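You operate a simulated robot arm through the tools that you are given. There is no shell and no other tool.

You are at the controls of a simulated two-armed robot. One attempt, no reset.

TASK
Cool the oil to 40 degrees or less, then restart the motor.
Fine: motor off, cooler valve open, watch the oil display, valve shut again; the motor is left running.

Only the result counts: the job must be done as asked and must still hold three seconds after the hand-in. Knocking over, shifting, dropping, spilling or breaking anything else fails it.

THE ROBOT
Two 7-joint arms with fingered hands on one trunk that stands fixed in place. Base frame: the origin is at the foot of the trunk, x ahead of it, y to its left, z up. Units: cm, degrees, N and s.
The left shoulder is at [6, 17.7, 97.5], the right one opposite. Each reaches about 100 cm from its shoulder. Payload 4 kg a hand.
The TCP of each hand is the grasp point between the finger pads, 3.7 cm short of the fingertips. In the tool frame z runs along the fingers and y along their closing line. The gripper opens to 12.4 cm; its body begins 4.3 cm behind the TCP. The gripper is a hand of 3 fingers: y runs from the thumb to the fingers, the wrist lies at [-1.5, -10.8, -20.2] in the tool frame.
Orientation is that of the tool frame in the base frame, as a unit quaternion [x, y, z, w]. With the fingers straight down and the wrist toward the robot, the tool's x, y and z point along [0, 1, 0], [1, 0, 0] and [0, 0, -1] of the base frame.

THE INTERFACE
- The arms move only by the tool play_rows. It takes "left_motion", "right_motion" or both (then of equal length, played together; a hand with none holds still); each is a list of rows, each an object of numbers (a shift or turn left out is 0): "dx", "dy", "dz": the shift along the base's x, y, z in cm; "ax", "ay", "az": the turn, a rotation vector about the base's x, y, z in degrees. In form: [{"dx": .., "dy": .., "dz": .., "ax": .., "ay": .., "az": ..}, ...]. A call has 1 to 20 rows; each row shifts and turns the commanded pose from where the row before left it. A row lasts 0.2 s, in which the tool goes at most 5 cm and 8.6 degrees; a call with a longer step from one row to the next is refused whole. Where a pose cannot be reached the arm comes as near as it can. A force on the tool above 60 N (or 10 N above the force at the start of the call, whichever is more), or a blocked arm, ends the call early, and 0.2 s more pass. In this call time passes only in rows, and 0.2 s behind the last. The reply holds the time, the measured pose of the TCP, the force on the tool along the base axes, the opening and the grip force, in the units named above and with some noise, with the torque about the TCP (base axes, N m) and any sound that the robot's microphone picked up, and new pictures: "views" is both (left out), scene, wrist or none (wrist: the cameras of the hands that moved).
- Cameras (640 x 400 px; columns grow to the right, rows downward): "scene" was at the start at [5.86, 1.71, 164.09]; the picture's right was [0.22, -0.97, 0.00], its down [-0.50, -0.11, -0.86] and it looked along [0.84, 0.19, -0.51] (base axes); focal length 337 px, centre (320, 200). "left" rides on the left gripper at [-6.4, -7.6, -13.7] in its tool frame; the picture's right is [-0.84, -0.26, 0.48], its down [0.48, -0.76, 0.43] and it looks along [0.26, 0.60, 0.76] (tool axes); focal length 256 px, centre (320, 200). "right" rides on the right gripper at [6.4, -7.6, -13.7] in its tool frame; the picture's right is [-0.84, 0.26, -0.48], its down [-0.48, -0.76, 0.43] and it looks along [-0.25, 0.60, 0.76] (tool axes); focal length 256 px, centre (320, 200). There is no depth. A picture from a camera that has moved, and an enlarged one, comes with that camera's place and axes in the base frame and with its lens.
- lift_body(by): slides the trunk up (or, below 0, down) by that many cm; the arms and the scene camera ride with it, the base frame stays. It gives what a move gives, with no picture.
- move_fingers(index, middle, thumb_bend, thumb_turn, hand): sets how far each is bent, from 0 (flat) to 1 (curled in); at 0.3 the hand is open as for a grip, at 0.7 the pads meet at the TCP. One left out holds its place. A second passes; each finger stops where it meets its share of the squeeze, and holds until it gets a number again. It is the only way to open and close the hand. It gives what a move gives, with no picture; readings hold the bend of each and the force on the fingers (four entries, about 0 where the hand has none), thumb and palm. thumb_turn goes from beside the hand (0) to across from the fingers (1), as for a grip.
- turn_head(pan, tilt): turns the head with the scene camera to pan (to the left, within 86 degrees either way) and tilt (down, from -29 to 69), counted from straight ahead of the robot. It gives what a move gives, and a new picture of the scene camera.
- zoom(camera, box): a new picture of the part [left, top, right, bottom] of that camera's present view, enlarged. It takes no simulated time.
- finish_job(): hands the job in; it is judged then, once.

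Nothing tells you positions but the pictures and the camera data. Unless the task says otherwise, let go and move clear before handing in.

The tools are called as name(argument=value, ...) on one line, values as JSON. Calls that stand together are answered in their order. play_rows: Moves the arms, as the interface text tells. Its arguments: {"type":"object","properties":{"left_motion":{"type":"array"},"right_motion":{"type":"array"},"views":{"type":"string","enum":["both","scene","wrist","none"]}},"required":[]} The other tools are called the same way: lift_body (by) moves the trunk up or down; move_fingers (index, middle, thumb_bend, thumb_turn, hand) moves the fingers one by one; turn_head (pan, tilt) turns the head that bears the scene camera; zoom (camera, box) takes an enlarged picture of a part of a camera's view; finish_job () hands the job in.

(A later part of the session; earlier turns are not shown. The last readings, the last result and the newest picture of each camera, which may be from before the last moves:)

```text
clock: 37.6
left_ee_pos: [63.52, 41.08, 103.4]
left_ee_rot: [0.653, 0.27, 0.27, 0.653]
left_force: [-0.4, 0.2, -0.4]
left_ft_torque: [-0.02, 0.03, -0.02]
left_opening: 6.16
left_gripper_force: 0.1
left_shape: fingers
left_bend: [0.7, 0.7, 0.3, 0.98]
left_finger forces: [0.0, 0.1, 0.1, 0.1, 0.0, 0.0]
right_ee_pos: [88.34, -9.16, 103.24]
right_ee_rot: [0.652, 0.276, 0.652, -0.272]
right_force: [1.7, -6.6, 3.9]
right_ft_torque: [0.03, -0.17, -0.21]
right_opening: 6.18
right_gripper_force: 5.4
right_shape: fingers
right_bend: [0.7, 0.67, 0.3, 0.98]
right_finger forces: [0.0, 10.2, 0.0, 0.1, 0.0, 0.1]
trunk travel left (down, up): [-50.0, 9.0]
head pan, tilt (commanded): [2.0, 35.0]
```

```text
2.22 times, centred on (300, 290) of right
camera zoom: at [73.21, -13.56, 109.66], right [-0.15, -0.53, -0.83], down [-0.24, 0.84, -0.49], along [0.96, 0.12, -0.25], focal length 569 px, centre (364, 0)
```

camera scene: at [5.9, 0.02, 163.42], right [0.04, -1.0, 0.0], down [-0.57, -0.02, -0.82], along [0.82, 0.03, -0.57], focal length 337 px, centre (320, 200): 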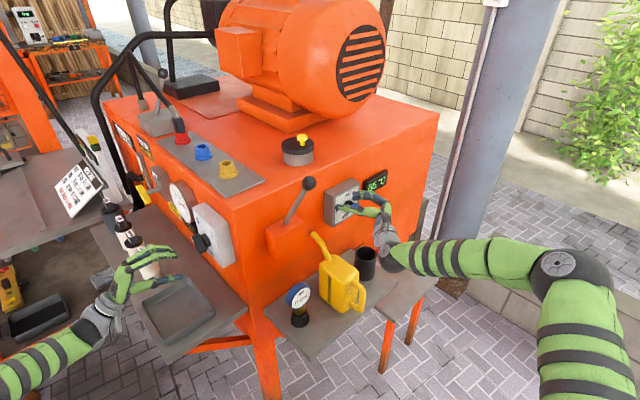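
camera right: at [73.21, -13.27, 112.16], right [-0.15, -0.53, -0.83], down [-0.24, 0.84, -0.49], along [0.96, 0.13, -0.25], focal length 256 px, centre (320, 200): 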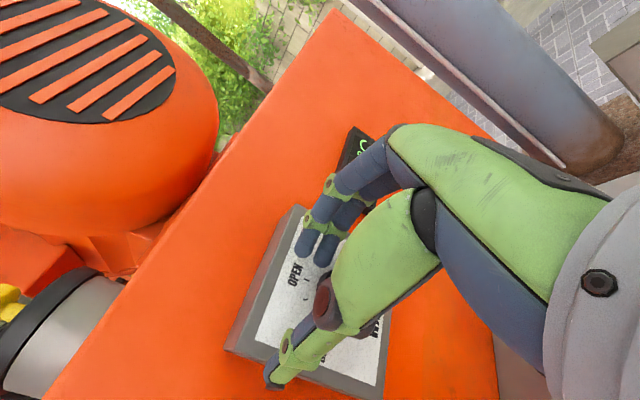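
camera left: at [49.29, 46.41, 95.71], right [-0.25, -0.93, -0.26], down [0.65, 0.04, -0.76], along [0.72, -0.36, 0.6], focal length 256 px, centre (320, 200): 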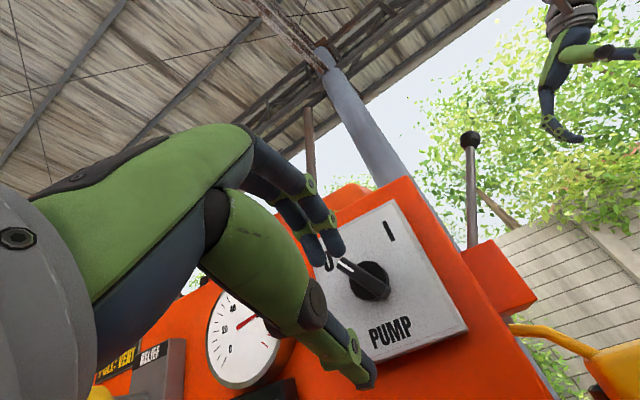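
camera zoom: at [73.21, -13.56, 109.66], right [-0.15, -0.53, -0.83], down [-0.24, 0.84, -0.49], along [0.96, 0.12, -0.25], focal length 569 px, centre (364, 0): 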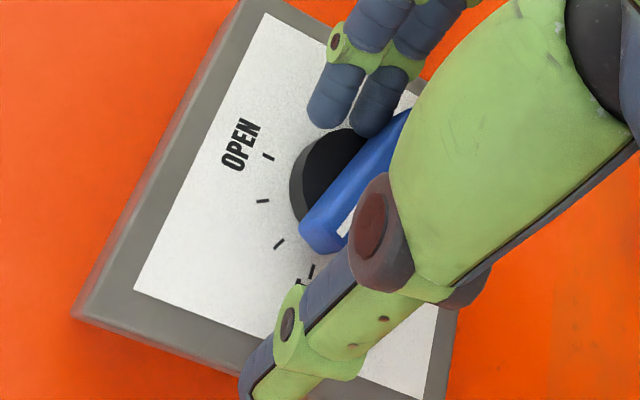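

The valve has begun to turn and the oil display already reads 50 °C. I'll open it a bit further and watch the display closely.

play_rows(right_motion=[{"dz": -0.5}, {"dz": -0.5}, {"dz": -0.3}], views="none")

zoom(camera="scene", box=[290, 150, 430, 250])

zoom(camera="right", box=[180, 200, 420, 380])

```text
clock: 38.4
left_ee_pos: [63.6, 40.92, 103.4]
left_ee_rot: [0.653, 0.27, 0.27, 0.653]
left_force: [-0.3, -0.9, -0.7]
left_ft_torque: [0.01, -0.01, 0.02]
left_opening: 6.17
left_gripper_force: 0.1
left_shape: fingers
left_bend: [0.7, 0.7, 0.3, 0.98]
left_finger forces: [0.0, 0.0, 0.0, 0.0, 0.0, 0.1]
right_ee_pos: [88.4, -9.1, 101.92]
right_ee_rot: [0.652, 0.276, 0.652, -0.273]
right_force: [1.6, -7.7, 3.4]
right_ft_torque: [0.08, -0.14, -0.32]
right_opening: 6.47
right_gripper_force: 6.1
right_shape: fingers
right_bend: [0.68, 0.67, 0.3, 0.98]
right_finger forces: [7.0, 4.0, 0.0, 0.1, 0.0, 0.0]
trunk travel left (down, up): [-50.0, 9.0]
head pan, tilt (commanded): [2.0, 35.0]
```

```text
4.00 times, centred on (360, 200) of scene
camera zoom: at [5.86, -0.1, 163.43], right [0.03, -1.0, 0.0], down [-0.57, -0.02, -0.82], along [0.82, 0.03, -0.57], focal length 1347 px, centre (160, 200)
```

zoom: 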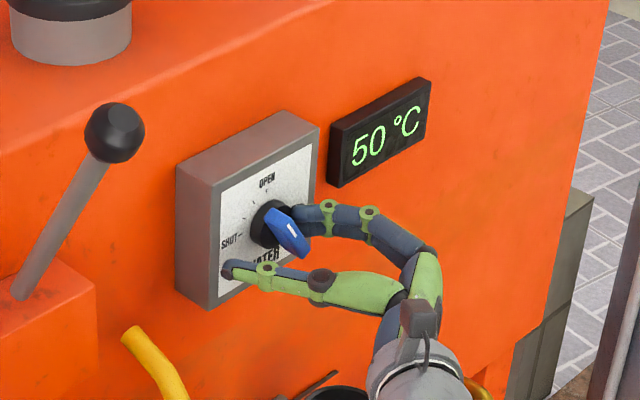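

```text
2.22 times, centred on (300, 290) of right
camera zoom: at [73.18, -13.51, 108.3], right [-0.15, -0.53, -0.84], down [-0.24, 0.84, -0.49], along [0.96, 0.13, -0.25], focal length 569 px, centre (364, 0)
```

zoom: 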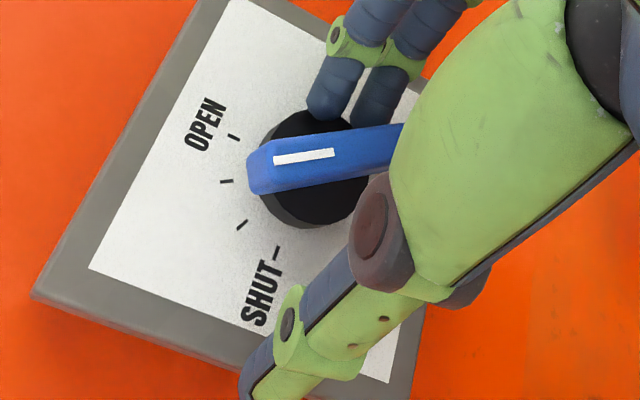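

The pointer is about two thirds of the way and the display reads 50 °C. I'll finish opening with a little more down-and-left push.

play_rows(right_motion=[{"dz": -0.5}, {"dx": -0.35, "dy": 0.35, "dz": -0.3}, {"dx": -0.35, "dy": 0.35}, {"dx": -0.35, "dy": 0.35}], views="none")

zoom(camera="scene", box=[290, 150, 430, 250])

zoom(camera="right", box=[180, 200, 420, 380])

```text
clock: 39.4
left_ee_pos: [63.63, 40.83, 103.33]
left_ee_rot: [0.654, 0.27, 0.271, 0.653]
left_force: [0.6, -0.5, -0.3]
left_ft_torque: [0.01, -0.02, 0.01]
left_opening: 6.17
left_gripper_force: 0.1
left_shape: fingers
left_bend: [0.7, 0.7, 0.3, 0.98]
left_finger forces: [0.0, 0.0, 0.0, 0.0, 0.1, 0.1]
right_ee_pos: [87.41, -8.58, 100.9]
right_ee_rot: [0.652, 0.274, 0.653, -0.27]
right_force: [1.3, -30.2, 0.3]
right_ft_torque: [0.27, -0.03, -1.24]
right_opening: 7.56
right_gripper_force: 19.9
right_shape: fingers
right_bend: [0.62, 0.65, 0.3, 0.98]
right_finger forces: [31.1, 8.3, 0.0, 0.0, 0.0, 0.0]
trunk travel left (down, up): [-50.0, 9.0]
head pan, tilt (commanded): [2.0, 35.0]
```

```text
4.00 times, centred on (360, 200) of scene
camera zoom: at [5.92, -0.37, 163.42], right [0.03, -1.0, 0.0], down [-0.57, -0.02, -0.82], along [0.82, 0.03, -0.57], focal length 1347 px, centre (160, 200)
```

zoom: 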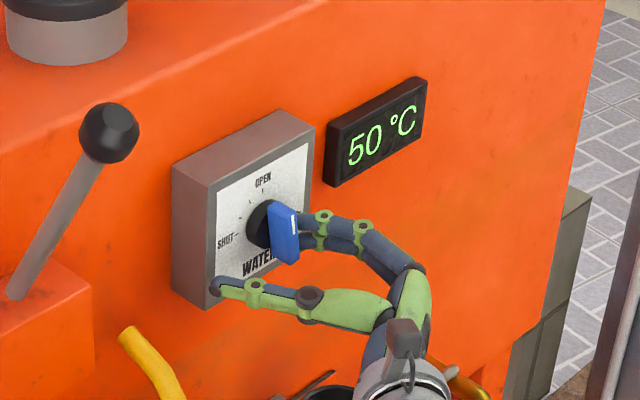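

```text
2.22 times, centred on (300, 290) of right
camera zoom: at [72.23, -12.88, 107.38], right [-0.16, -0.53, -0.84], down [-0.23, 0.84, -0.49], along [0.96, 0.12, -0.25], focal length 569 px, centre (364, 0)
```

zoom: 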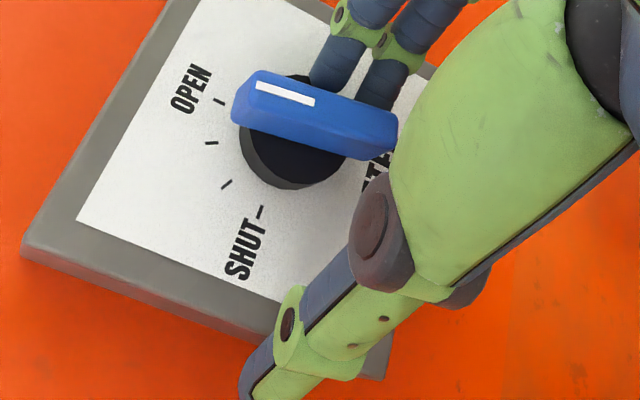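

The valve is fully at "OPEN" (bar vertical). I'll ease the finger off it and wait, watching the display.

play_rows(right_motion=[{"dx": 0.5, "dy": -0.5}, {"dx": 0.5, "dy": -0.5}, {"dx": 0}], views="none")

zoom(camera="scene", box=[290, 150, 430, 250])

```text
clock: 40.2
left_ee_pos: [63.42, 40.95, 103.44]
left_ee_rot: [0.654, 0.271, 0.271, 0.653]
left_force: [0.0, 0.8, -0.5]
left_ft_torque: [0.0, -0.01, -0.02]
left_opening: 6.19
left_gripper_force: 0.0
left_shape: fingers
left_bend: [0.7, 0.7, 0.3, 0.98]
left_finger forces: [0.0, 0.0, 0.0, 0.0, 0.0, 0.0]
right_ee_pos: [88.09, -9.02, 101.02]
right_ee_rot: [0.651, 0.276, 0.652, -0.273]
right_force: [-6.2, -22.1, 0.7]
right_ft_torque: [0.23, -0.04, -0.67]
right_opening: 6.79
right_gripper_force: 15.0
right_shape: fingers
right_bend: [0.65, 0.69, 0.3, 0.98]
right_finger forces: [28.0, 1.6, 0.1, 0.0, 0.0, 0.0]
trunk travel left (down, up): [-50.0, 9.0]
head pan, tilt (commanded): [2.0, 35.0]
```

```text
4.00 times, centred on (360, 200) of scene
camera zoom: at [5.81, -0.24, 163.43], right [0.04, -1.0, 0.0], down [-0.57, -0.02, -0.82], along [0.82, 0.03, -0.57], focal length 1347 px, centre (160, 200)
```

zoom: 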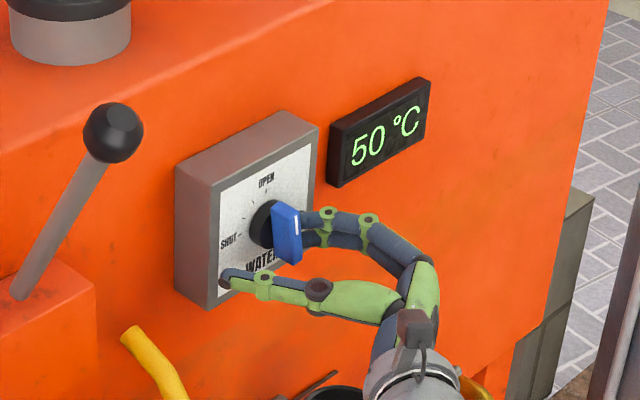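

The index finger still presses on the bar, so I'll back it off further to the right and hold while the oil cools.

play_rows(right_motion=[{"dx": 0.6, "dy": -0.6}, {"dx": 0.6, "dy": -0.6}, {"dx": 0.6, "dy": -0.6}, {"dx": 0}, {"dx": 0}], views="none")

zoom(camera="scene", box=[290, 150, 430, 250])

zoom(camera="right", box=[180, 180, 420, 360])

```text
clock: 41.4
left_ee_pos: [63.49, 41.12, 103.34]
left_ee_rot: [0.653, 0.271, 0.271, 0.653]
left_force: [0.3, -0.4, -0.4]
left_ft_torque: [0.0, -0.01, -0.01]
left_opening: 6.19
left_gripper_force: 0.0
left_shape: fingers
left_bend: [0.7, 0.7, 0.3, 0.98]
left_finger forces: [0.0, 0.1, 0.1, 0.0, 0.1, 0.1]
right_ee_pos: [90.0, -10.69, 101.05]
right_ee_rot: [0.652, 0.277, 0.652, -0.272]
right_force: [-0.5, -0.2, 0.3]
right_ft_torque: [-0.02, 0.0, 0.01]
right_opening: 6.16
right_gripper_force: 0.2
right_shape: fingers
right_bend: [0.7, 0.7, 0.3, 0.98]
right_finger forces: [0.0, 0.0, 0.1, 0.0, 0.1, 0.0]
trunk travel left (down, up): [-50.0, 9.0]
head pan, tilt (commanded): [2.0, 35.0]
```

```text
4.00 times, centred on (360, 200) of scene
camera zoom: at [5.89, 0.01, 163.42], right [0.04, -1.0, 0.0], down [-0.57, -0.02, -0.82], along [0.82, 0.03, -0.57], focal length 1347 px, centre (160, 200)
```

zoom: 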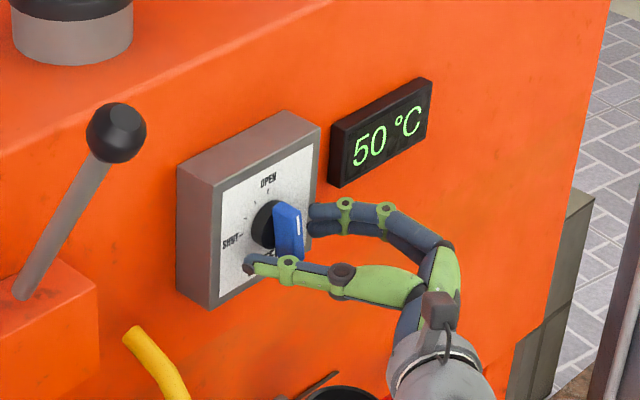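

```text
2.22 times, centred on (300, 270) of right
camera zoom: at [74.92, -15.08, 107.55], right [-0.15, -0.53, -0.83], down [-0.24, 0.84, -0.49], along [0.96, 0.13, -0.25], focal length 569 px, centre (364, 44)
```

zoom: 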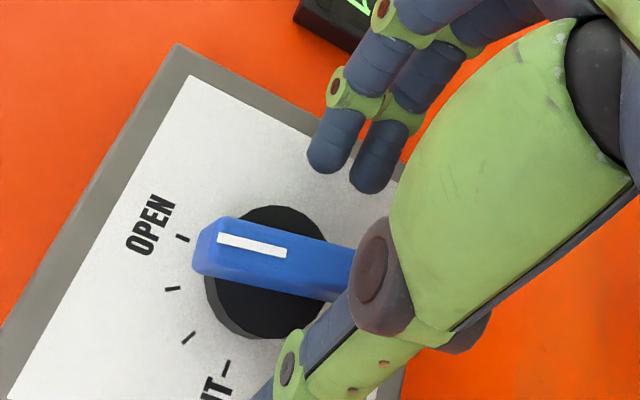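

The hand is clear of the knob, which stays at "OPEN"; the display shows 50 °C, apparently updating in steps. I'll wait and watch.

play_rows(right_motion=[{"dx": 0}, {"dx": 0}, {"dx": 0}, {"dx": 0}, {"dx": 0}, {"dx": 0}, {"dx": 0}, {"dx": 0}, {"dx": 0}, {"dx": 0}], views="none")

zoom(camera="scene", box=[340, 150, 420, 220])

```text
clock: 43.6
left_ee_pos: [63.5, 41.02, 103.51]
left_ee_rot: [0.653, 0.271, 0.271, 0.653]
left_force: [1.3, -0.2, 0.7]
left_ft_torque: [0.0, 0.01, -0.01]
left_opening: 6.19
left_gripper_force: 0.1
left_shape: fingers
left_bend: [0.7, 0.7, 0.3, 0.98]
left_finger forces: [0.0, 0.0, 0.0, 0.0, 0.0, 0.1]
right_ee_pos: [90.0, -10.7, 101.04]
right_ee_rot: [0.651, 0.277, 0.652, -0.273]
right_force: [0.4, -0.3, -0.3]
right_ft_torque: [0.02, 0.0, -0.03]
right_opening: 6.15
right_gripper_force: 0.1
right_shape: fingers
right_bend: [0.7, 0.7, 0.3, 0.98]
right_finger forces: [0.1, 0.0, 0.0, 0.1, 0.1, 0.1]
trunk travel left (down, up): [-50.0, 9.0]
head pan, tilt (commanded): [2.0, 35.0]
```

```text
5.71 times, centred on (380, 185) of scene
camera zoom: at [5.89, 0.0, 163.42], right [0.04, -1.0, 0.0], down [-0.57, -0.02, -0.82], along [0.82, 0.03, -0.57], focal length 1924 px, centre (-23, 286)
```

zoom: 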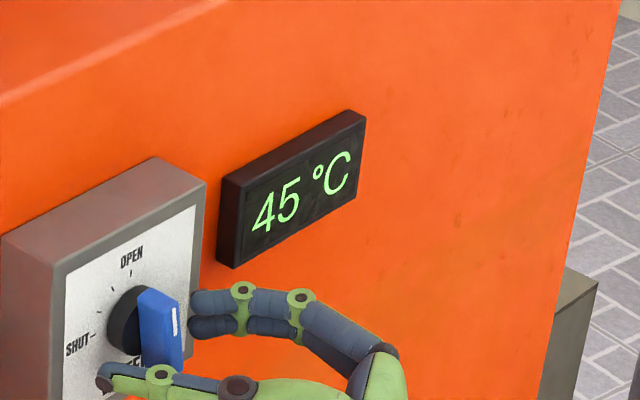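

The display now reads 45 °C and falls about 5° every 5 s. While it cools I'll shift the left hand to a standoff on the left side of the pump knob, ready to push it back to "I" later.

play_rows(left_motion=[{"dx": 1.14, "dy": 1.14, "dz": 0.1}, {"dx": 1.14, "dy": 1.14, "dz": 0.1}, {"dx": 1.14, "dy": 1.14, "dz": 0.1}, {"dx": 1.14, "dy": 1.14, "dz": 0.1}, {"dx": 0}, {"dx": 0}, {"dx": 0}, {"dx": 0}, {"dx": 0}, {"dx": 0}, {"dx": 0}, {"dx": 0}, {"dx": 0}, {"dx": 0}, {"dx": 0}, {"dx": 0}], views="wrist")

zoom(camera="scene", box=[340, 150, 420, 220])

```text
clock: 47.0
left_ee_pos: [68.1, 45.61, 103.72]
left_ee_rot: [0.653, 0.27, 0.272, 0.653]
left_force: [-0.1, -0.9, -0.3]
left_ft_torque: [0.02, 0.03, 0.01]
left_opening: 6.16
left_gripper_force: 0.1
left_shape: fingers
left_bend: [0.7, 0.7, 0.3, 0.98]
left_finger forces: [0.0, 0.0, 0.1, 0.0, 0.0, 0.0]
right_ee_pos: [89.96, -10.82, 101.08]
right_ee_rot: [0.651, 0.277, 0.652, -0.273]
right_force: [-0.1, -0.3, 0.9]
right_ft_torque: [0.01, 0.04, 0.01]
right_opening: 6.11
right_gripper_force: 0.1
right_shape: fingers
right_bend: [0.7, 0.7, 0.3, 0.98]
right_finger forces: [0.0, 0.0, 0.0, 0.0, 0.0, 0.0]
trunk travel left (down, up): [-50.0, 9.0]
head pan, tilt (commanded): [2.0, 35.0]
camera left: at [53.88, 50.85, 96.11], right [-0.25, -0.93, -0.26], down [0.65, 0.03, -0.76], along [0.72, -0.36, 0.6], focal length 256 px, centre (320, 200)
```

left: 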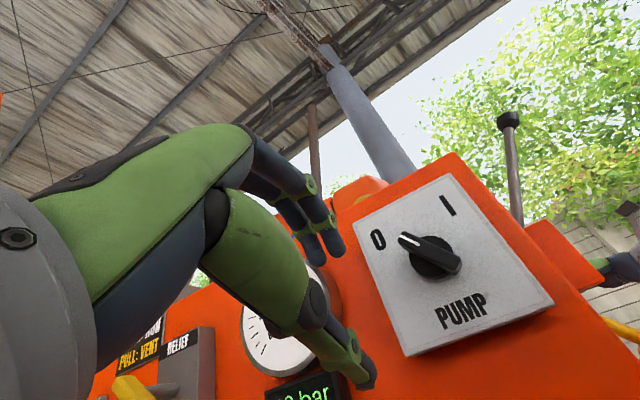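

```text
5.71 times, centred on (380, 185) of scene
camera zoom: at [5.89, 0.0, 163.42], right [0.04, -1.0, 0.0], down [-0.57, -0.02, -0.82], along [0.82, 0.03, -0.57], focal length 1924 px, centre (-23, 286)
```

zoom: 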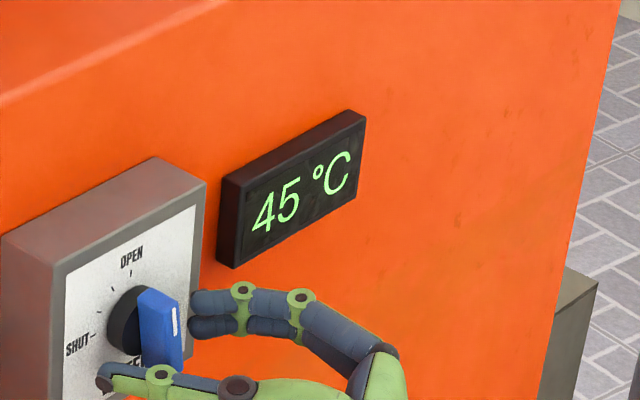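

Pump switch still at "0"; display 45 °C. Waiting further.

play_rows(right_motion=[{"dx": 0}, {"dx": 0}, {"dx": 0}, {"dx": 0}, {"dx": 0}, {"dx": 0}, {"dx": 0}, {"dx": 0}, {"dx": 0}, {"dx": 0}, {"dx": 0}, {"dx": 0}, {"dx": 0}, {"dx": 0}, {"dx": 0}], views="none")

zoom(camera="scene", box=[340, 150, 420, 220])

```text
clock: 50.2
left_ee_pos: [68.0, 45.61, 103.64]
left_ee_rot: [0.653, 0.27, 0.27, 0.653]
left_force: [0.0, 0.8, -0.5]
left_ft_torque: [-0.04, 0.0, -0.02]
left_opening: 6.18
left_gripper_force: 0.1
left_shape: fingers
left_bend: [0.7, 0.7, 0.3, 0.98]
left_finger forces: [0.0, 0.0, 0.0, 0.0, 0.0, 0.0]
right_ee_pos: [90.03, -10.74, 101.02]
right_ee_rot: [0.651, 0.277, 0.652, -0.274]
right_force: [-0.2, -0.1, -1.1]
right_ft_torque: [0.0, 0.01, -0.02]
right_opening: 6.13
right_gripper_force: 0.1
right_shape: fingers
right_bend: [0.7, 0.7, 0.3, 0.98]
right_finger forces: [0.1, 0.1, 0.0, 0.0, 0.0, 0.0]
trunk travel left (down, up): [-50.0, 9.0]
head pan, tilt (commanded): [2.0, 35.0]
```

```text
5.71 times, centred on (380, 185) of scene
camera zoom: at [5.89, 0.0, 163.42], right [0.04, -1.0, 0.0], down [-0.57, -0.02, -0.82], along [0.82, 0.03, -0.57], focal length 1924 px, centre (-23, 286)
```

zoom: 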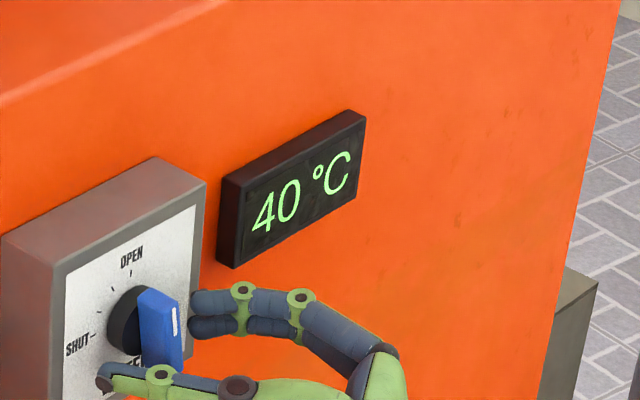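

It reads 40 °C. Since the display moves in 5° steps, I'll wait one more step for a safe margin.

play_rows(right_motion=[{"dx": 0}, {"dx": 0}, {"dx": 0}, {"dx": 0}, {"dx": 0}, {"dx": 0}, {"dx": 0}, {"dx": 0}, {"dx": 0}, {"dx": 0}, {"dx": 0}, {"dx": 0}, {"dx": 0}, {"dx": 0}, {"dx": 0}, {"dx": 0}, {"dx": 0}, {"dx": 0}, {"dx": 0}, {"dx": 0}], views="none")

zoom(camera="scene", box=[340, 150, 420, 220])

```text
clock: 54.4
left_ee_pos: [68.05, 45.63, 103.77]
left_ee_rot: [0.653, 0.271, 0.27, 0.653]
left_force: [0.0, 0.0, 0.5]
left_ft_torque: [0.01, 0.0, 0.0]
left_opening: 6.17
left_gripper_force: 0.1
left_shape: fingers
left_bend: [0.7, 0.7, 0.3, 0.98]
left_finger forces: [0.0, 0.1, 0.0, 0.0, 0.0, 0.1]
right_ee_pos: [90.08, -10.74, 101.01]
right_ee_rot: [0.651, 0.277, 0.652, -0.273]
right_force: [0.0, -0.6, 0.9]
right_ft_torque: [-0.01, -0.01, 0.01]
right_opening: 6.15
right_gripper_force: 0.1
right_shape: fingers
right_bend: [0.7, 0.7, 0.3, 0.98]
right_finger forces: [0.0, 0.0, 0.0, 0.0, 0.0, 0.0]
trunk travel left (down, up): [-50.0, 9.0]
head pan, tilt (commanded): [2.0, 35.0]
```

```text
5.71 times, centred on (380, 185) of scene
camera zoom: at [5.89, 0.0, 163.42], right [0.04, -1.0, 0.0], down [-0.57, -0.02, -0.82], along [0.82, 0.03, -0.57], focal length 1924 px, centre (-23, 286)
```

zoom: 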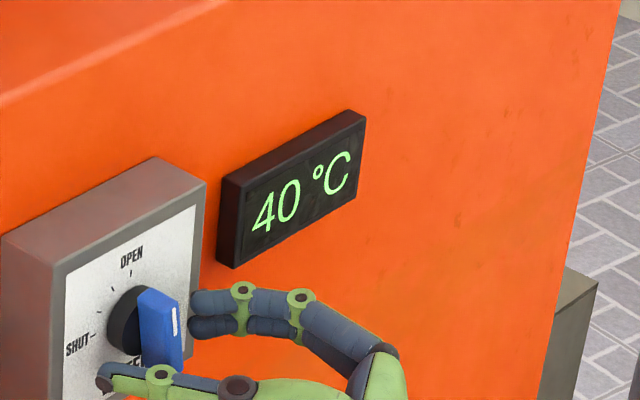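

Still 40 °C; waiting a few more seconds for the next step down.

play_rows(right_motion=[{"dx": 0}, {"dx": 0}, {"dx": 0}, {"dx": 0}, {"dx": 0}, {"dx": 0}, {"dx": 0}, {"dx": 0}, {"dx": 0}, {"dx": 0}, {"dx": 0}, {"dx": 0}, {"dx": 0}, {"dx": 0}, {"dx": 0}], views="none")

zoom(camera="scene", box=[340, 150, 420, 220])

```text
clock: 57.6
left_ee_pos: [68.09, 45.58, 103.74]
left_ee_rot: [0.653, 0.272, 0.271, 0.653]
left_force: [-0.4, 0.2, 0.6]
left_ft_torque: [0.0, 0.0, 0.02]
left_opening: 6.21
left_gripper_force: 0.0
left_shape: fingers
left_bend: [0.7, 0.7, 0.3, 0.98]
left_finger forces: [0.1, 0.0, 0.1, 0.0, 0.1, 0.0]
right_ee_pos: [89.99, -10.67, 101.08]
right_ee_rot: [0.651, 0.277, 0.651, -0.274]
right_force: [-0.1, 0.6, -0.6]
right_ft_torque: [0.0, -0.02, 0.01]
right_opening: 6.12
right_gripper_force: 0.2
right_shape: fingers
right_bend: [0.7, 0.7, 0.3, 0.98]
right_finger forces: [0.1, 0.0, 0.0, 0.0, 0.1, 0.1]
trunk travel left (down, up): [-50.0, 9.0]
head pan, tilt (commanded): [2.0, 35.0]
```

```text
5.71 times, centred on (380, 185) of scene
camera zoom: at [5.89, 0.0, 163.42], right [0.04, -1.0, 0.0], down [-0.57, -0.02, -0.82], along [0.82, 0.03, -0.57], focal length 1924 px, centre (-23, 286)
```

zoom: 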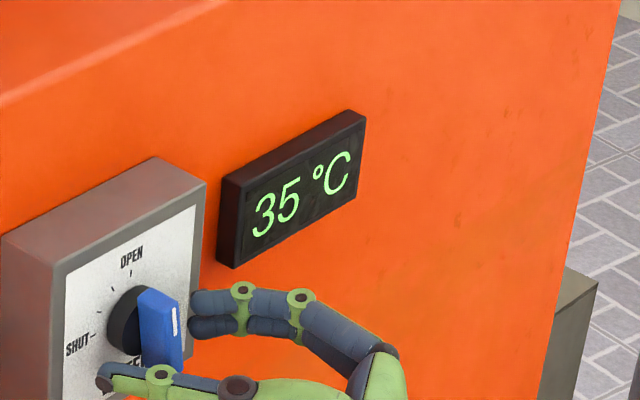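

The display reads 35 °C – safely below 40. Now I'll shut the valve: raise the fingers beside the bar's upper half, then push it left (counter-clockwise).

play_rows(right_motion=[{"dz": 0.9}, {"dz": 0.9}, {"dz": 0.9}, {"dz": 0.9}, {"dz": 0.85}, {"dx": -0.45, "dy": 0.45}, {"dx": -0.45, "dy": 0.45}, {"dx": -0.45, "dy": 0.45}, {"dx": -0.45, "dy": 0.45}, {"dx": -0.45, "dy": 0.45}, {"dx": -0.45, "dy": 0.45}], views="wrist")

zoom(camera="scene", box=[290, 150, 430, 250])

zoom(camera="right", box=[180, 220, 420, 400])

```text
clock: 60.0
left_ee_pos: [68.07, 45.53, 103.81]
left_ee_rot: [0.653, 0.27, 0.27, 0.653]
left_force: [0.8, -0.5, 0.2]
left_ft_torque: [0.04, 0.0, -0.04]
left_opening: 6.19
left_gripper_force: 0.1
left_shape: fingers
left_bend: [0.7, 0.7, 0.3, 0.98]
left_finger forces: [0.0, 0.0, 0.1, 0.0, 0.1, 0.0]
right_ee_pos: [87.32, -8.14, 105.45]
right_ee_rot: [0.651, 0.277, 0.652, -0.272]
right_force: [2.3, -2.9, 1.3]
right_ft_torque: [-0.04, -0.07, -0.09]
right_opening: 6.18
right_gripper_force: 2.0
right_shape: fingers
right_bend: [0.7, 0.68, 0.3, 0.98]
right_finger forces: [0.0, 3.4, 0.0, 0.0, 0.0, 0.1]
trunk travel left (down, up): [-50.0, 9.0]
head pan, tilt (commanded): [2.0, 35.0]
camera right: at [72.25, -12.51, 111.94], right [-0.15, -0.53, -0.83], down [-0.24, 0.84, -0.49], along [0.96, 0.13, -0.25], focal length 256 px, centre (320, 200)
```

right: 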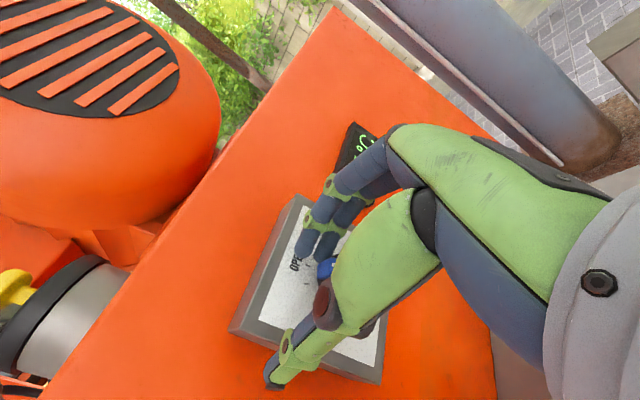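

```text
4.00 times, centred on (360, 200) of scene
camera zoom: at [5.9, -0.04, 163.43], right [0.03, -1.0, 0.0], down [-0.57, -0.02, -0.82], along [0.82, 0.03, -0.57], focal length 1347 px, centre (160, 200)
```

zoom: 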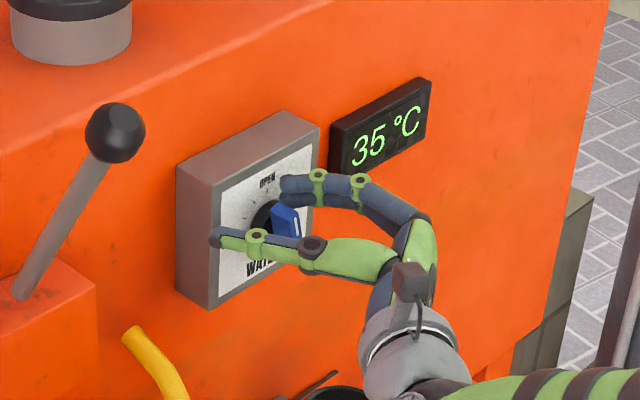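

```text
2.22 times, centred on (300, 310) of right
camera zoom: at [72.25, -12.51, 111.94], right [-0.15, -0.53, -0.83], down [-0.24, 0.84, -0.49], along [0.96, 0.13, -0.25], focal length 569 px, centre (364, -44)
```

zoom: 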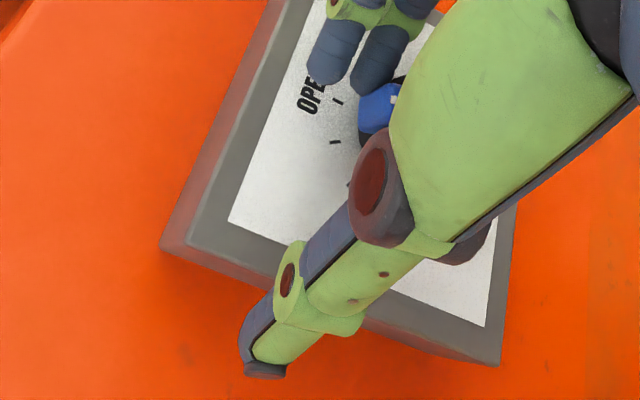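

Contact is made on the bar's upper end with light force. Continuing to push left.

play_rows(right_motion=[{"dx": -0.45, "dy": 0.45}, {"dx": -0.45, "dy": 0.45}, {"dx": -0.45, "dy": 0.45}], views="none")

zoom(camera="scene", box=[290, 150, 430, 250])

zoom(camera="right", box=[180, 220, 420, 400])

```text
clock: 60.8
left_ee_pos: [68.0, 45.77, 103.69]
left_ee_rot: [0.654, 0.27, 0.27, 0.653]
left_force: [0.3, -0.2, 0.7]
left_ft_torque: [-0.01, -0.02, 0.01]
left_opening: 6.19
left_gripper_force: 0.2
left_shape: fingers
left_bend: [0.7, 0.7, 0.3, 0.98]
left_finger forces: [0.0, 0.1, 0.0, 0.1, 0.0, 0.0]
right_ee_pos: [85.83, -6.47, 105.62]
right_ee_rot: [0.651, 0.276, 0.653, -0.272]
right_force: [1.3, -1.1, 2.4]
right_ft_torque: [0.0, -0.04, -0.04]
right_opening: 6.15
right_gripper_force: 1.5
right_shape: fingers
right_bend: [0.7, 0.69, 0.3, 0.98]
right_finger forces: [0.1, 2.0, 0.0, 0.0, 0.0, 0.0]
trunk travel left (down, up): [-50.0, 9.0]
head pan, tilt (commanded): [2.0, 35.0]
```

```text
4.00 times, centred on (360, 200) of scene
camera zoom: at [5.86, 0.01, 163.43], right [0.04, -1.0, 0.0], down [-0.57, -0.02, -0.82], along [0.82, 0.03, -0.57], focal length 1347 px, centre (160, 200)
```

zoom: 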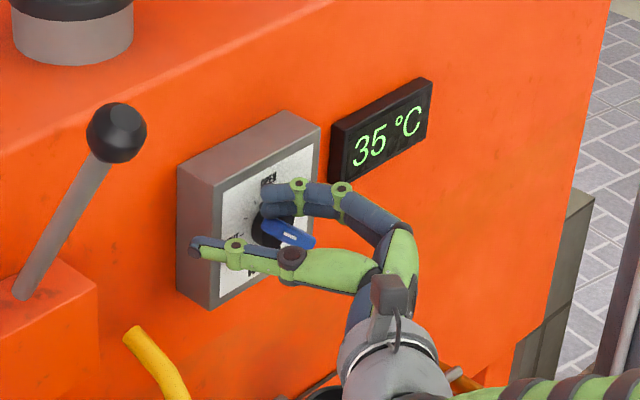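

```text
2.22 times, centred on (300, 310) of right
camera zoom: at [70.85, -10.98, 112.05], right [-0.15, -0.53, -0.84], down [-0.24, 0.84, -0.49], along [0.96, 0.13, -0.25], focal length 569 px, centre (364, -44)
```

zoom: 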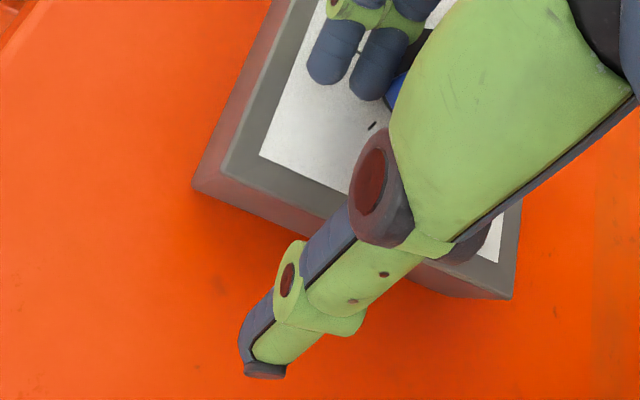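

The bar is now past half-way back and the fingers are above its left half. Pressing straight down to bring it to "SHUT".

play_rows(right_motion=[{"dz": -0.5}, {"dz": -0.5}, {"dz": -0.4}], views="none")

zoom(camera="scene", box=[290, 150, 430, 250])

zoom(camera="right", box=[180, 220, 420, 400])

```text
clock: 61.6
left_ee_pos: [68.0, 45.72, 103.69]
left_ee_rot: [0.653, 0.27, 0.27, 0.654]
left_force: [-0.2, 0.2, -0.3]
left_ft_torque: [-0.01, -0.01, 0.02]
left_opening: 6.17
left_gripper_force: 0.1
left_shape: fingers
left_bend: [0.7, 0.7, 0.3, 0.98]
left_finger forces: [0.1, 0.1, 0.0, 0.0, 0.0, 0.1]
right_ee_pos: [85.93, -6.61, 104.18]
right_ee_rot: [0.651, 0.277, 0.652, -0.273]
right_force: [-0.9, 2.7, 5.6]
right_ft_torque: [0.09, -0.09, 0.08]
right_opening: 6.16
right_gripper_force: 2.4
right_shape: fingers
right_bend: [0.7, 0.7, 0.3, 0.98]
right_finger forces: [0.1, 5.1, 0.0, 0.0, 0.0, 0.1]
trunk travel left (down, up): [-50.0, 9.0]
head pan, tilt (commanded): [2.0, 35.0]
```

```text
4.00 times, centred on (360, 200) of scene
camera zoom: at [5.81, 0.05, 163.43], right [0.04, -1.0, 0.0], down [-0.57, -0.02, -0.82], along [0.82, 0.03, -0.57], focal length 1347 px, centre (160, 200)
```

zoom: 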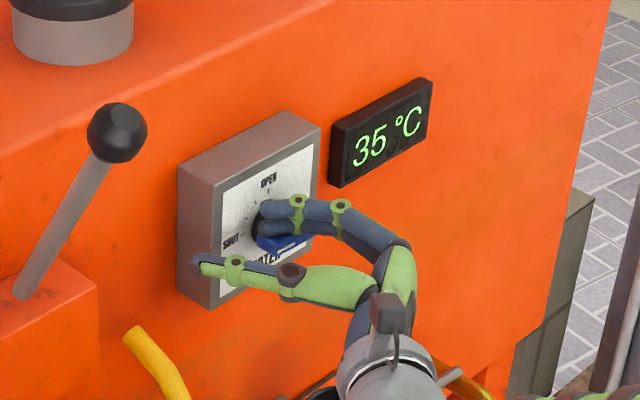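

```text
2.22 times, centred on (300, 310) of right
camera zoom: at [70.81, -11.0, 110.61], right [-0.15, -0.53, -0.83], down [-0.24, 0.84, -0.49], along [0.96, 0.13, -0.25], focal length 569 px, centre (364, -44)
```

zoom: 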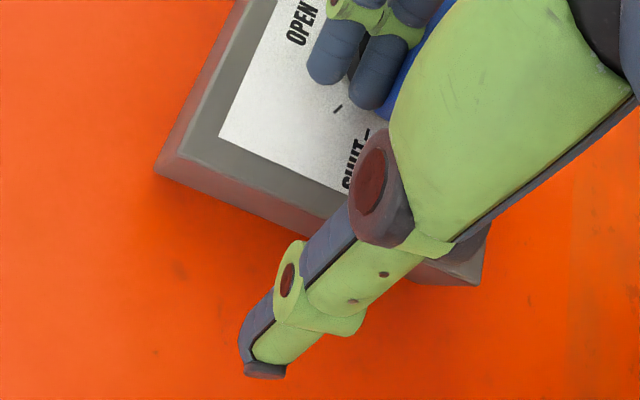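

Nearly there with only 5 N; I'll press a bit further until the stop is felt.

play_rows(right_motion=[{"dz": -0.3}, {"dz": -0.3}, {"dz": -0.3}], views="none")

zoom(camera="scene", box=[310, 170, 400, 240])

zoom(camera="right", box=[180, 220, 420, 400])

```text
clock: 62.4
left_ee_pos: [67.8, 45.76, 103.81]
left_ee_rot: [0.653, 0.27, 0.271, 0.654]
left_force: [0.4, -0.2, -0.1]
left_ft_torque: [0.01, 0.01, -0.03]
left_opening: 6.16
left_gripper_force: 0.0
left_shape: fingers
left_bend: [0.7, 0.7, 0.3, 0.98]
left_finger forces: [0.0, 0.0, 0.0, 0.0, 0.0, 0.0]
right_ee_pos: [85.74, -6.57, 103.87]
right_ee_rot: [0.649, 0.277, 0.655, -0.271]
right_force: [-2.3, 3.6, 27.2]
right_ft_torque: [0.32, -0.71, 0.13]
right_opening: 6.15
right_gripper_force: 13.7
right_shape: fingers
right_bend: [0.7, 0.7, 0.3, 0.98]
right_finger forces: [0.0, 27.5, 0.0, 0.1, 0.0, 0.0]
trunk travel left (down, up): [-50.0, 9.0]
head pan, tilt (commanded): [2.0, 35.0]
```

```text
5.71 times, centred on (355, 205) of scene
camera zoom: at [5.56, 0.06, 163.47], right [0.04, -1.0, 0.0], down [-0.57, -0.02, -0.82], along [0.82, 0.03, -0.57], focal length 1924 px, centre (120, 171)
```

zoom: 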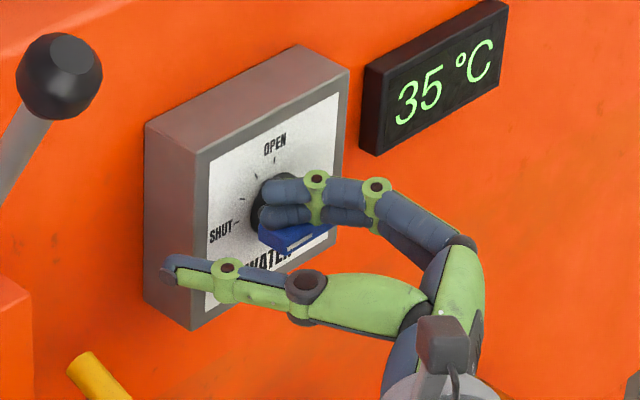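

```text
2.22 times, centred on (300, 310) of right
camera zoom: at [70.67, -10.97, 110.14], right [-0.14, -0.53, -0.84], down [-0.24, 0.84, -0.49], along [0.96, 0.13, -0.24], focal length 569 px, centre (364, -44)
```

zoom: 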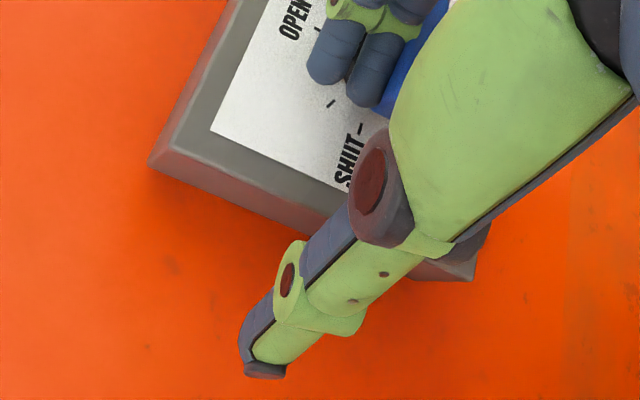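

The force jumped to 27 N – the stop at "SHUT". I'll lift off and withdraw straight out to verify the pointer.

play_rows(right_motion=[{"dz": 0.8}, {"dz": 1.0}, {"dz": 1.0}, {"dx": -1.5, "dy": -1.5}, {"dx": -2.0, "dy": -2.0}, {"dx": -2.0, "dy": -2.0}, {"dx": -2.0, "dy": -2.0}, {"dx": -1.0, "dy": -2.5}], views="both")

zoom(camera="scene", box=[300, 150, 420, 240])

zoom(camera="right", box=[180, 220, 420, 400])

```text
clock: 64.2
left_ee_pos: [67.97, 45.56, 103.6]
left_ee_rot: [0.653, 0.271, 0.271, 0.653]
left_force: [-0.2, 0.5, -0.3]
left_ft_torque: [0.04, 0.01, 0.02]
left_opening: 6.2
left_gripper_force: 0.0
left_shape: fingers
left_bend: [0.7, 0.7, 0.3, 0.98]
left_finger forces: [0.0, 0.0, 0.0, 0.0, 0.0, 0.0]
right_ee_pos: [77.55, -16.74, 106.05]
right_ee_rot: [0.651, 0.277, 0.651, -0.273]
right_force: [-0.6, -0.8, -0.1]
right_ft_torque: [0.0, 0.01, 0.01]
right_opening: 6.15
right_gripper_force: 0.1
right_shape: fingers
right_bend: [0.7, 0.7, 0.3, 0.98]
right_finger forces: [0.0, 0.0, 0.0, 0.0, 0.0, 0.0]
trunk travel left (down, up): [-50.0, 9.0]
head pan, tilt (commanded): [2.0, 35.0]
camera scene: at [5.86, -0.04, 163.43], right [0.04, -1.0, 0.0], down [-0.57, -0.02, -0.82], along [0.82, 0.03, -0.57], focal length 337 px, centre (320, 200)
camera right: at [62.39, -21.16, 112.47], right [-0.15, -0.53, -0.84], down [-0.24, 0.84, -0.49], along [0.96, 0.13, -0.25], focal length 256 px, centre (320, 200)
```

scene: 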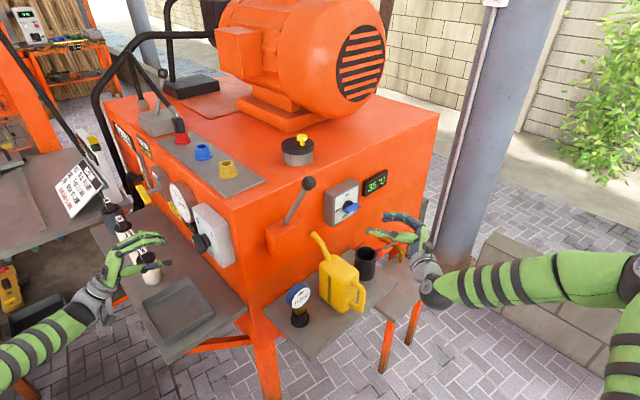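
right: 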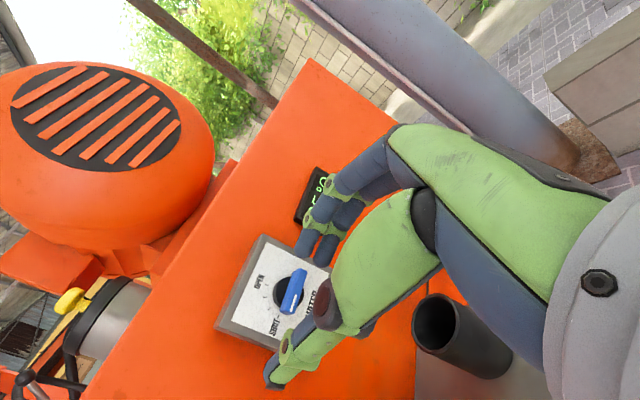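

```text
4.44 times, centred on (360, 195) of scene
camera zoom: at [5.86, -0.04, 163.43], right [0.04, -1.0, 0.0], down [-0.57, -0.02, -0.82], along [0.82, 0.03, -0.57], focal length 1497 px, centre (142, 222)
```

zoom: 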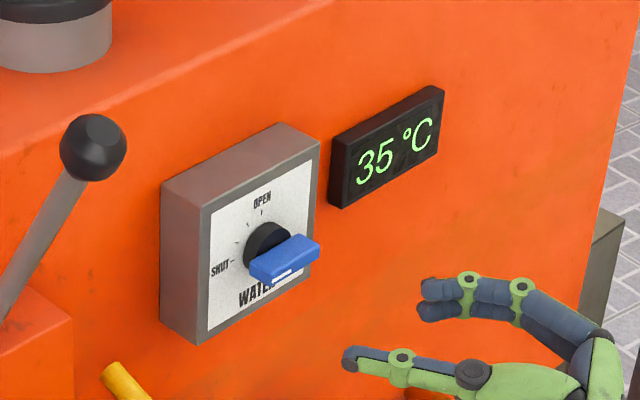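

```text
2.22 times, centred on (300, 310) of right
camera zoom: at [62.39, -21.16, 112.47], right [-0.15, -0.53, -0.84], down [-0.24, 0.84, -0.49], along [0.96, 0.13, -0.25], focal length 569 px, centre (364, -44)
```

zoom: 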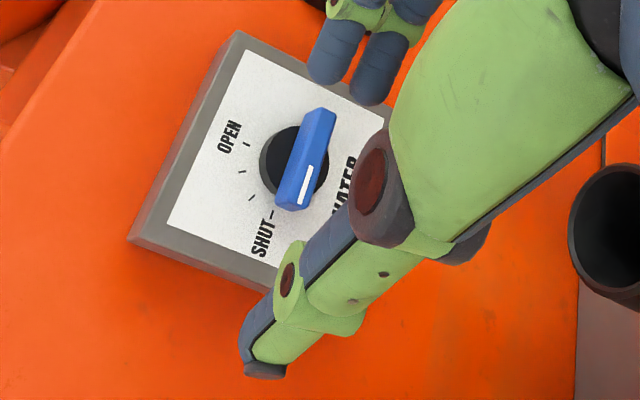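

The bar looks horizontal again; I'll compare it with the original view using the same zoom box as before.

zoom(camera="scene", box=[300, 160, 420, 240])

zoom(camera="right", box=[230, 240, 340, 330])

```text
5.00 times, centred on (360, 200) of scene
camera zoom: at [5.86, -0.04, 163.43], right [0.04, -1.0, 0.0], down [-0.57, -0.02, -0.82], along [0.82, 0.03, -0.57], focal length 1684 px, centre (120, 200)
```

zoom: 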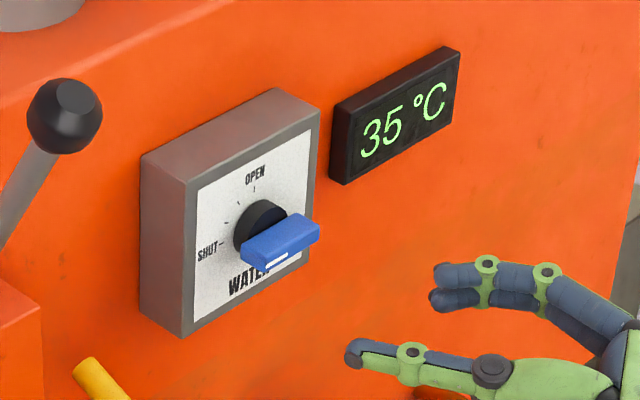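

```text
4.44 times, centred on (285, 285) of right
camera zoom: at [62.39, -21.16, 112.47], right [-0.15, -0.53, -0.84], down [-0.24, 0.84, -0.49], along [0.96, 0.13, -0.25], focal length 1138 px, centre (476, -178)
```

zoom: 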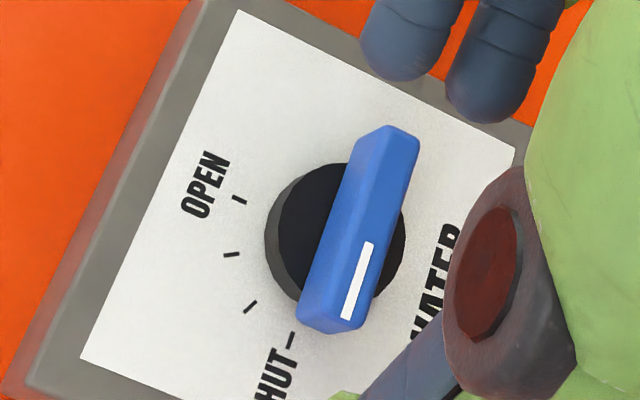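

The valve is exactly back at "SHUT" and the oil shows 35 °C. Now I'll turn the head to the pump switch and bring the left fingers in on the knob's left side.

turn_head(pan=35, tilt=35)

play_rows(left_motion=[{"dx": 1.1, "dy": -1.1, "dz": 0.2}, {"dx": 1.1, "dy": -1.1}, {"dx": 1.1, "dy": -1.1}, {"dx": 1.1, "dy": -1.1}, {"dx": 1.1, "dy": -1.1}], views="both")

zoom(camera="scene", box=[320, 170, 420, 260])

zoom(camera="left", box=[180, 170, 500, 370])

```text
clock: 65.2
left_ee_pos: [68.05, 45.55, 103.66]
left_ee_rot: [0.654, 0.27, 0.271, 0.653]
left_force: [0.7, 0.4, -0.3]
left_ft_torque: [0.0, 0.0, 0.01]
left_opening: 6.19
left_gripper_force: 0.1
left_shape: fingers
left_bend: [0.7, 0.7, 0.3, 0.98]
left_finger forces: [0.0, 0.1, 0.1, 0.1, 0.1, 0.0]
right_ee_pos: [77.38, -16.67, 106.07]
right_ee_rot: [0.651, 0.278, 0.652, -0.273]
right_force: [0.4, 0.2, -0.3]
right_ft_torque: [0.0, 0.01, -0.02]
right_opening: 6.19
right_gripper_force: 0.1
right_shape: fingers
right_bend: [0.7, 0.7, 0.3, 0.98]
right_finger forces: [0.0, 0.0, 0.1, 0.1, 0.0, 0.0]
trunk travel left (down, up): [-50.0, 9.0]
head pan, tilt (commanded): [35.0, 35.0]
camera scene: at [4.3, 4.73, 163.42], right [0.57, -0.82, 0.0], down [-0.47, -0.33, -0.82], along [0.67, 0.47, -0.57], focal length 337 px, centre (320, 200)
```

scene: 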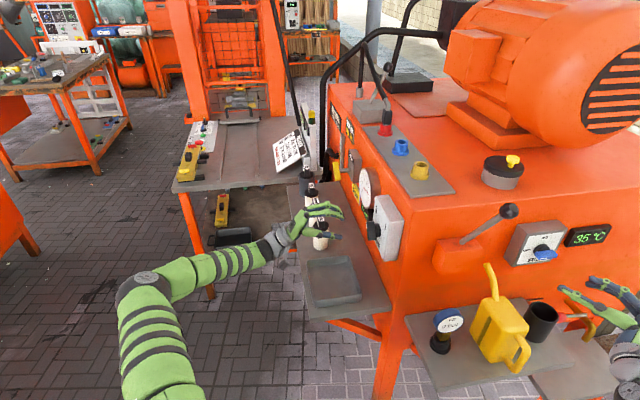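

```text
clock: 66.4
left_ee_pos: [73.59, 40.01, 103.86]
left_ee_rot: [0.653, 0.27, 0.271, 0.653]
left_force: [-1.2, -0.4, -0.4]
left_ft_torque: [0.01, 0.01, 0.02]
left_opening: 6.19
left_gripper_force: 0.2
left_shape: fingers
left_bend: [0.7, 0.7, 0.3, 0.98]
left_finger forces: [0.1, 0.1, 0.0, 0.0, 0.0, 0.1]
right_ee_pos: [77.7, -16.78, 106.01]
right_ee_rot: [0.651, 0.277, 0.652, -0.273]
right_force: [-0.7, 0.9, 0.6]
right_ft_torque: [0.04, -0.02, 0.0]
right_opening: 6.13
right_gripper_force: 0.0
right_shape: fingers
right_bend: [0.7, 0.7, 0.3, 0.98]
right_finger forces: [0.0, 0.0, 0.0, 0.0, 0.0, 0.0]
trunk travel left (down, up): [-50.0, 9.0]
head pan, tilt (commanded): [35.0, 35.0]
camera scene: at [4.31, 4.72, 163.42], right [0.57, -0.82, 0.0], down [-0.47, -0.33, -0.82], along [0.67, 0.47, -0.57], focal length 337 px, centre (320, 200)
camera left: at [59.41, 45.36, 96.39], right [-0.25, -0.93, -0.26], down [0.65, 0.03, -0.76], along [0.72, -0.36, 0.6], focal length 256 px, centre (320, 200)
```

scene: 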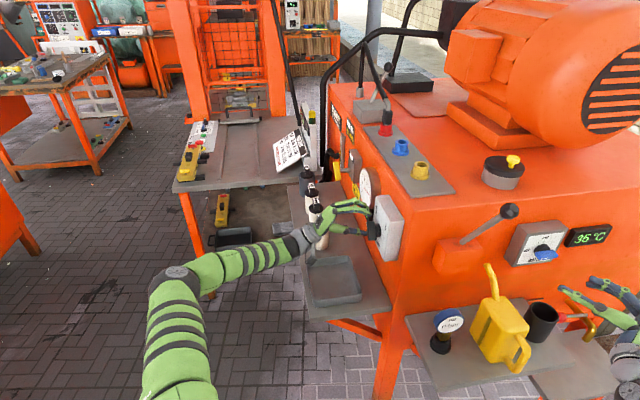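
left: 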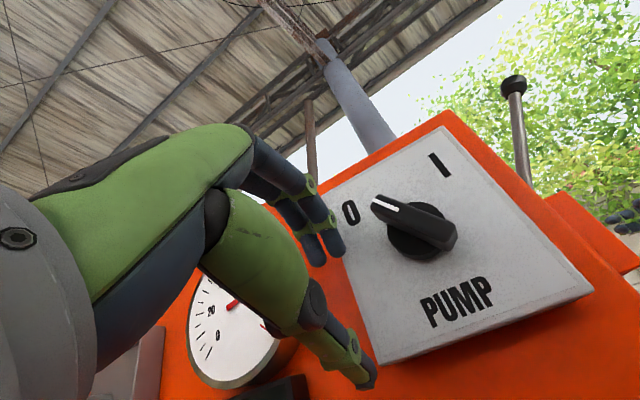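

```text
4.44 times, centred on (370, 215) of scene
camera zoom: at [4.31, 4.72, 163.42], right [0.57, -0.82, 0.0], down [-0.47, -0.33, -0.82], along [0.67, 0.47, -0.57], focal length 1497 px, centre (98, 133)
```

zoom: 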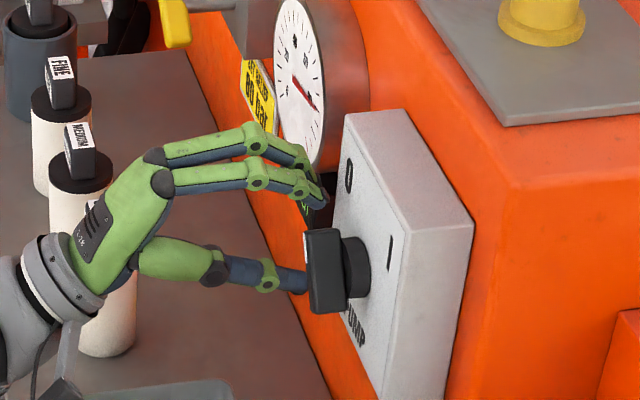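

```text
2.00 times, centred on (340, 270) of left
camera zoom: at [59.41, 45.36, 96.39], right [-0.25, -0.93, -0.26], down [0.65, 0.03, -0.76], along [0.72, -0.36, 0.6], focal length 512 px, centre (280, 60)
```

zoom: 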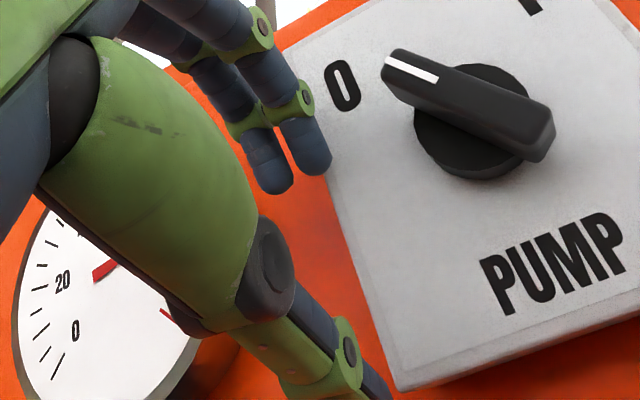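

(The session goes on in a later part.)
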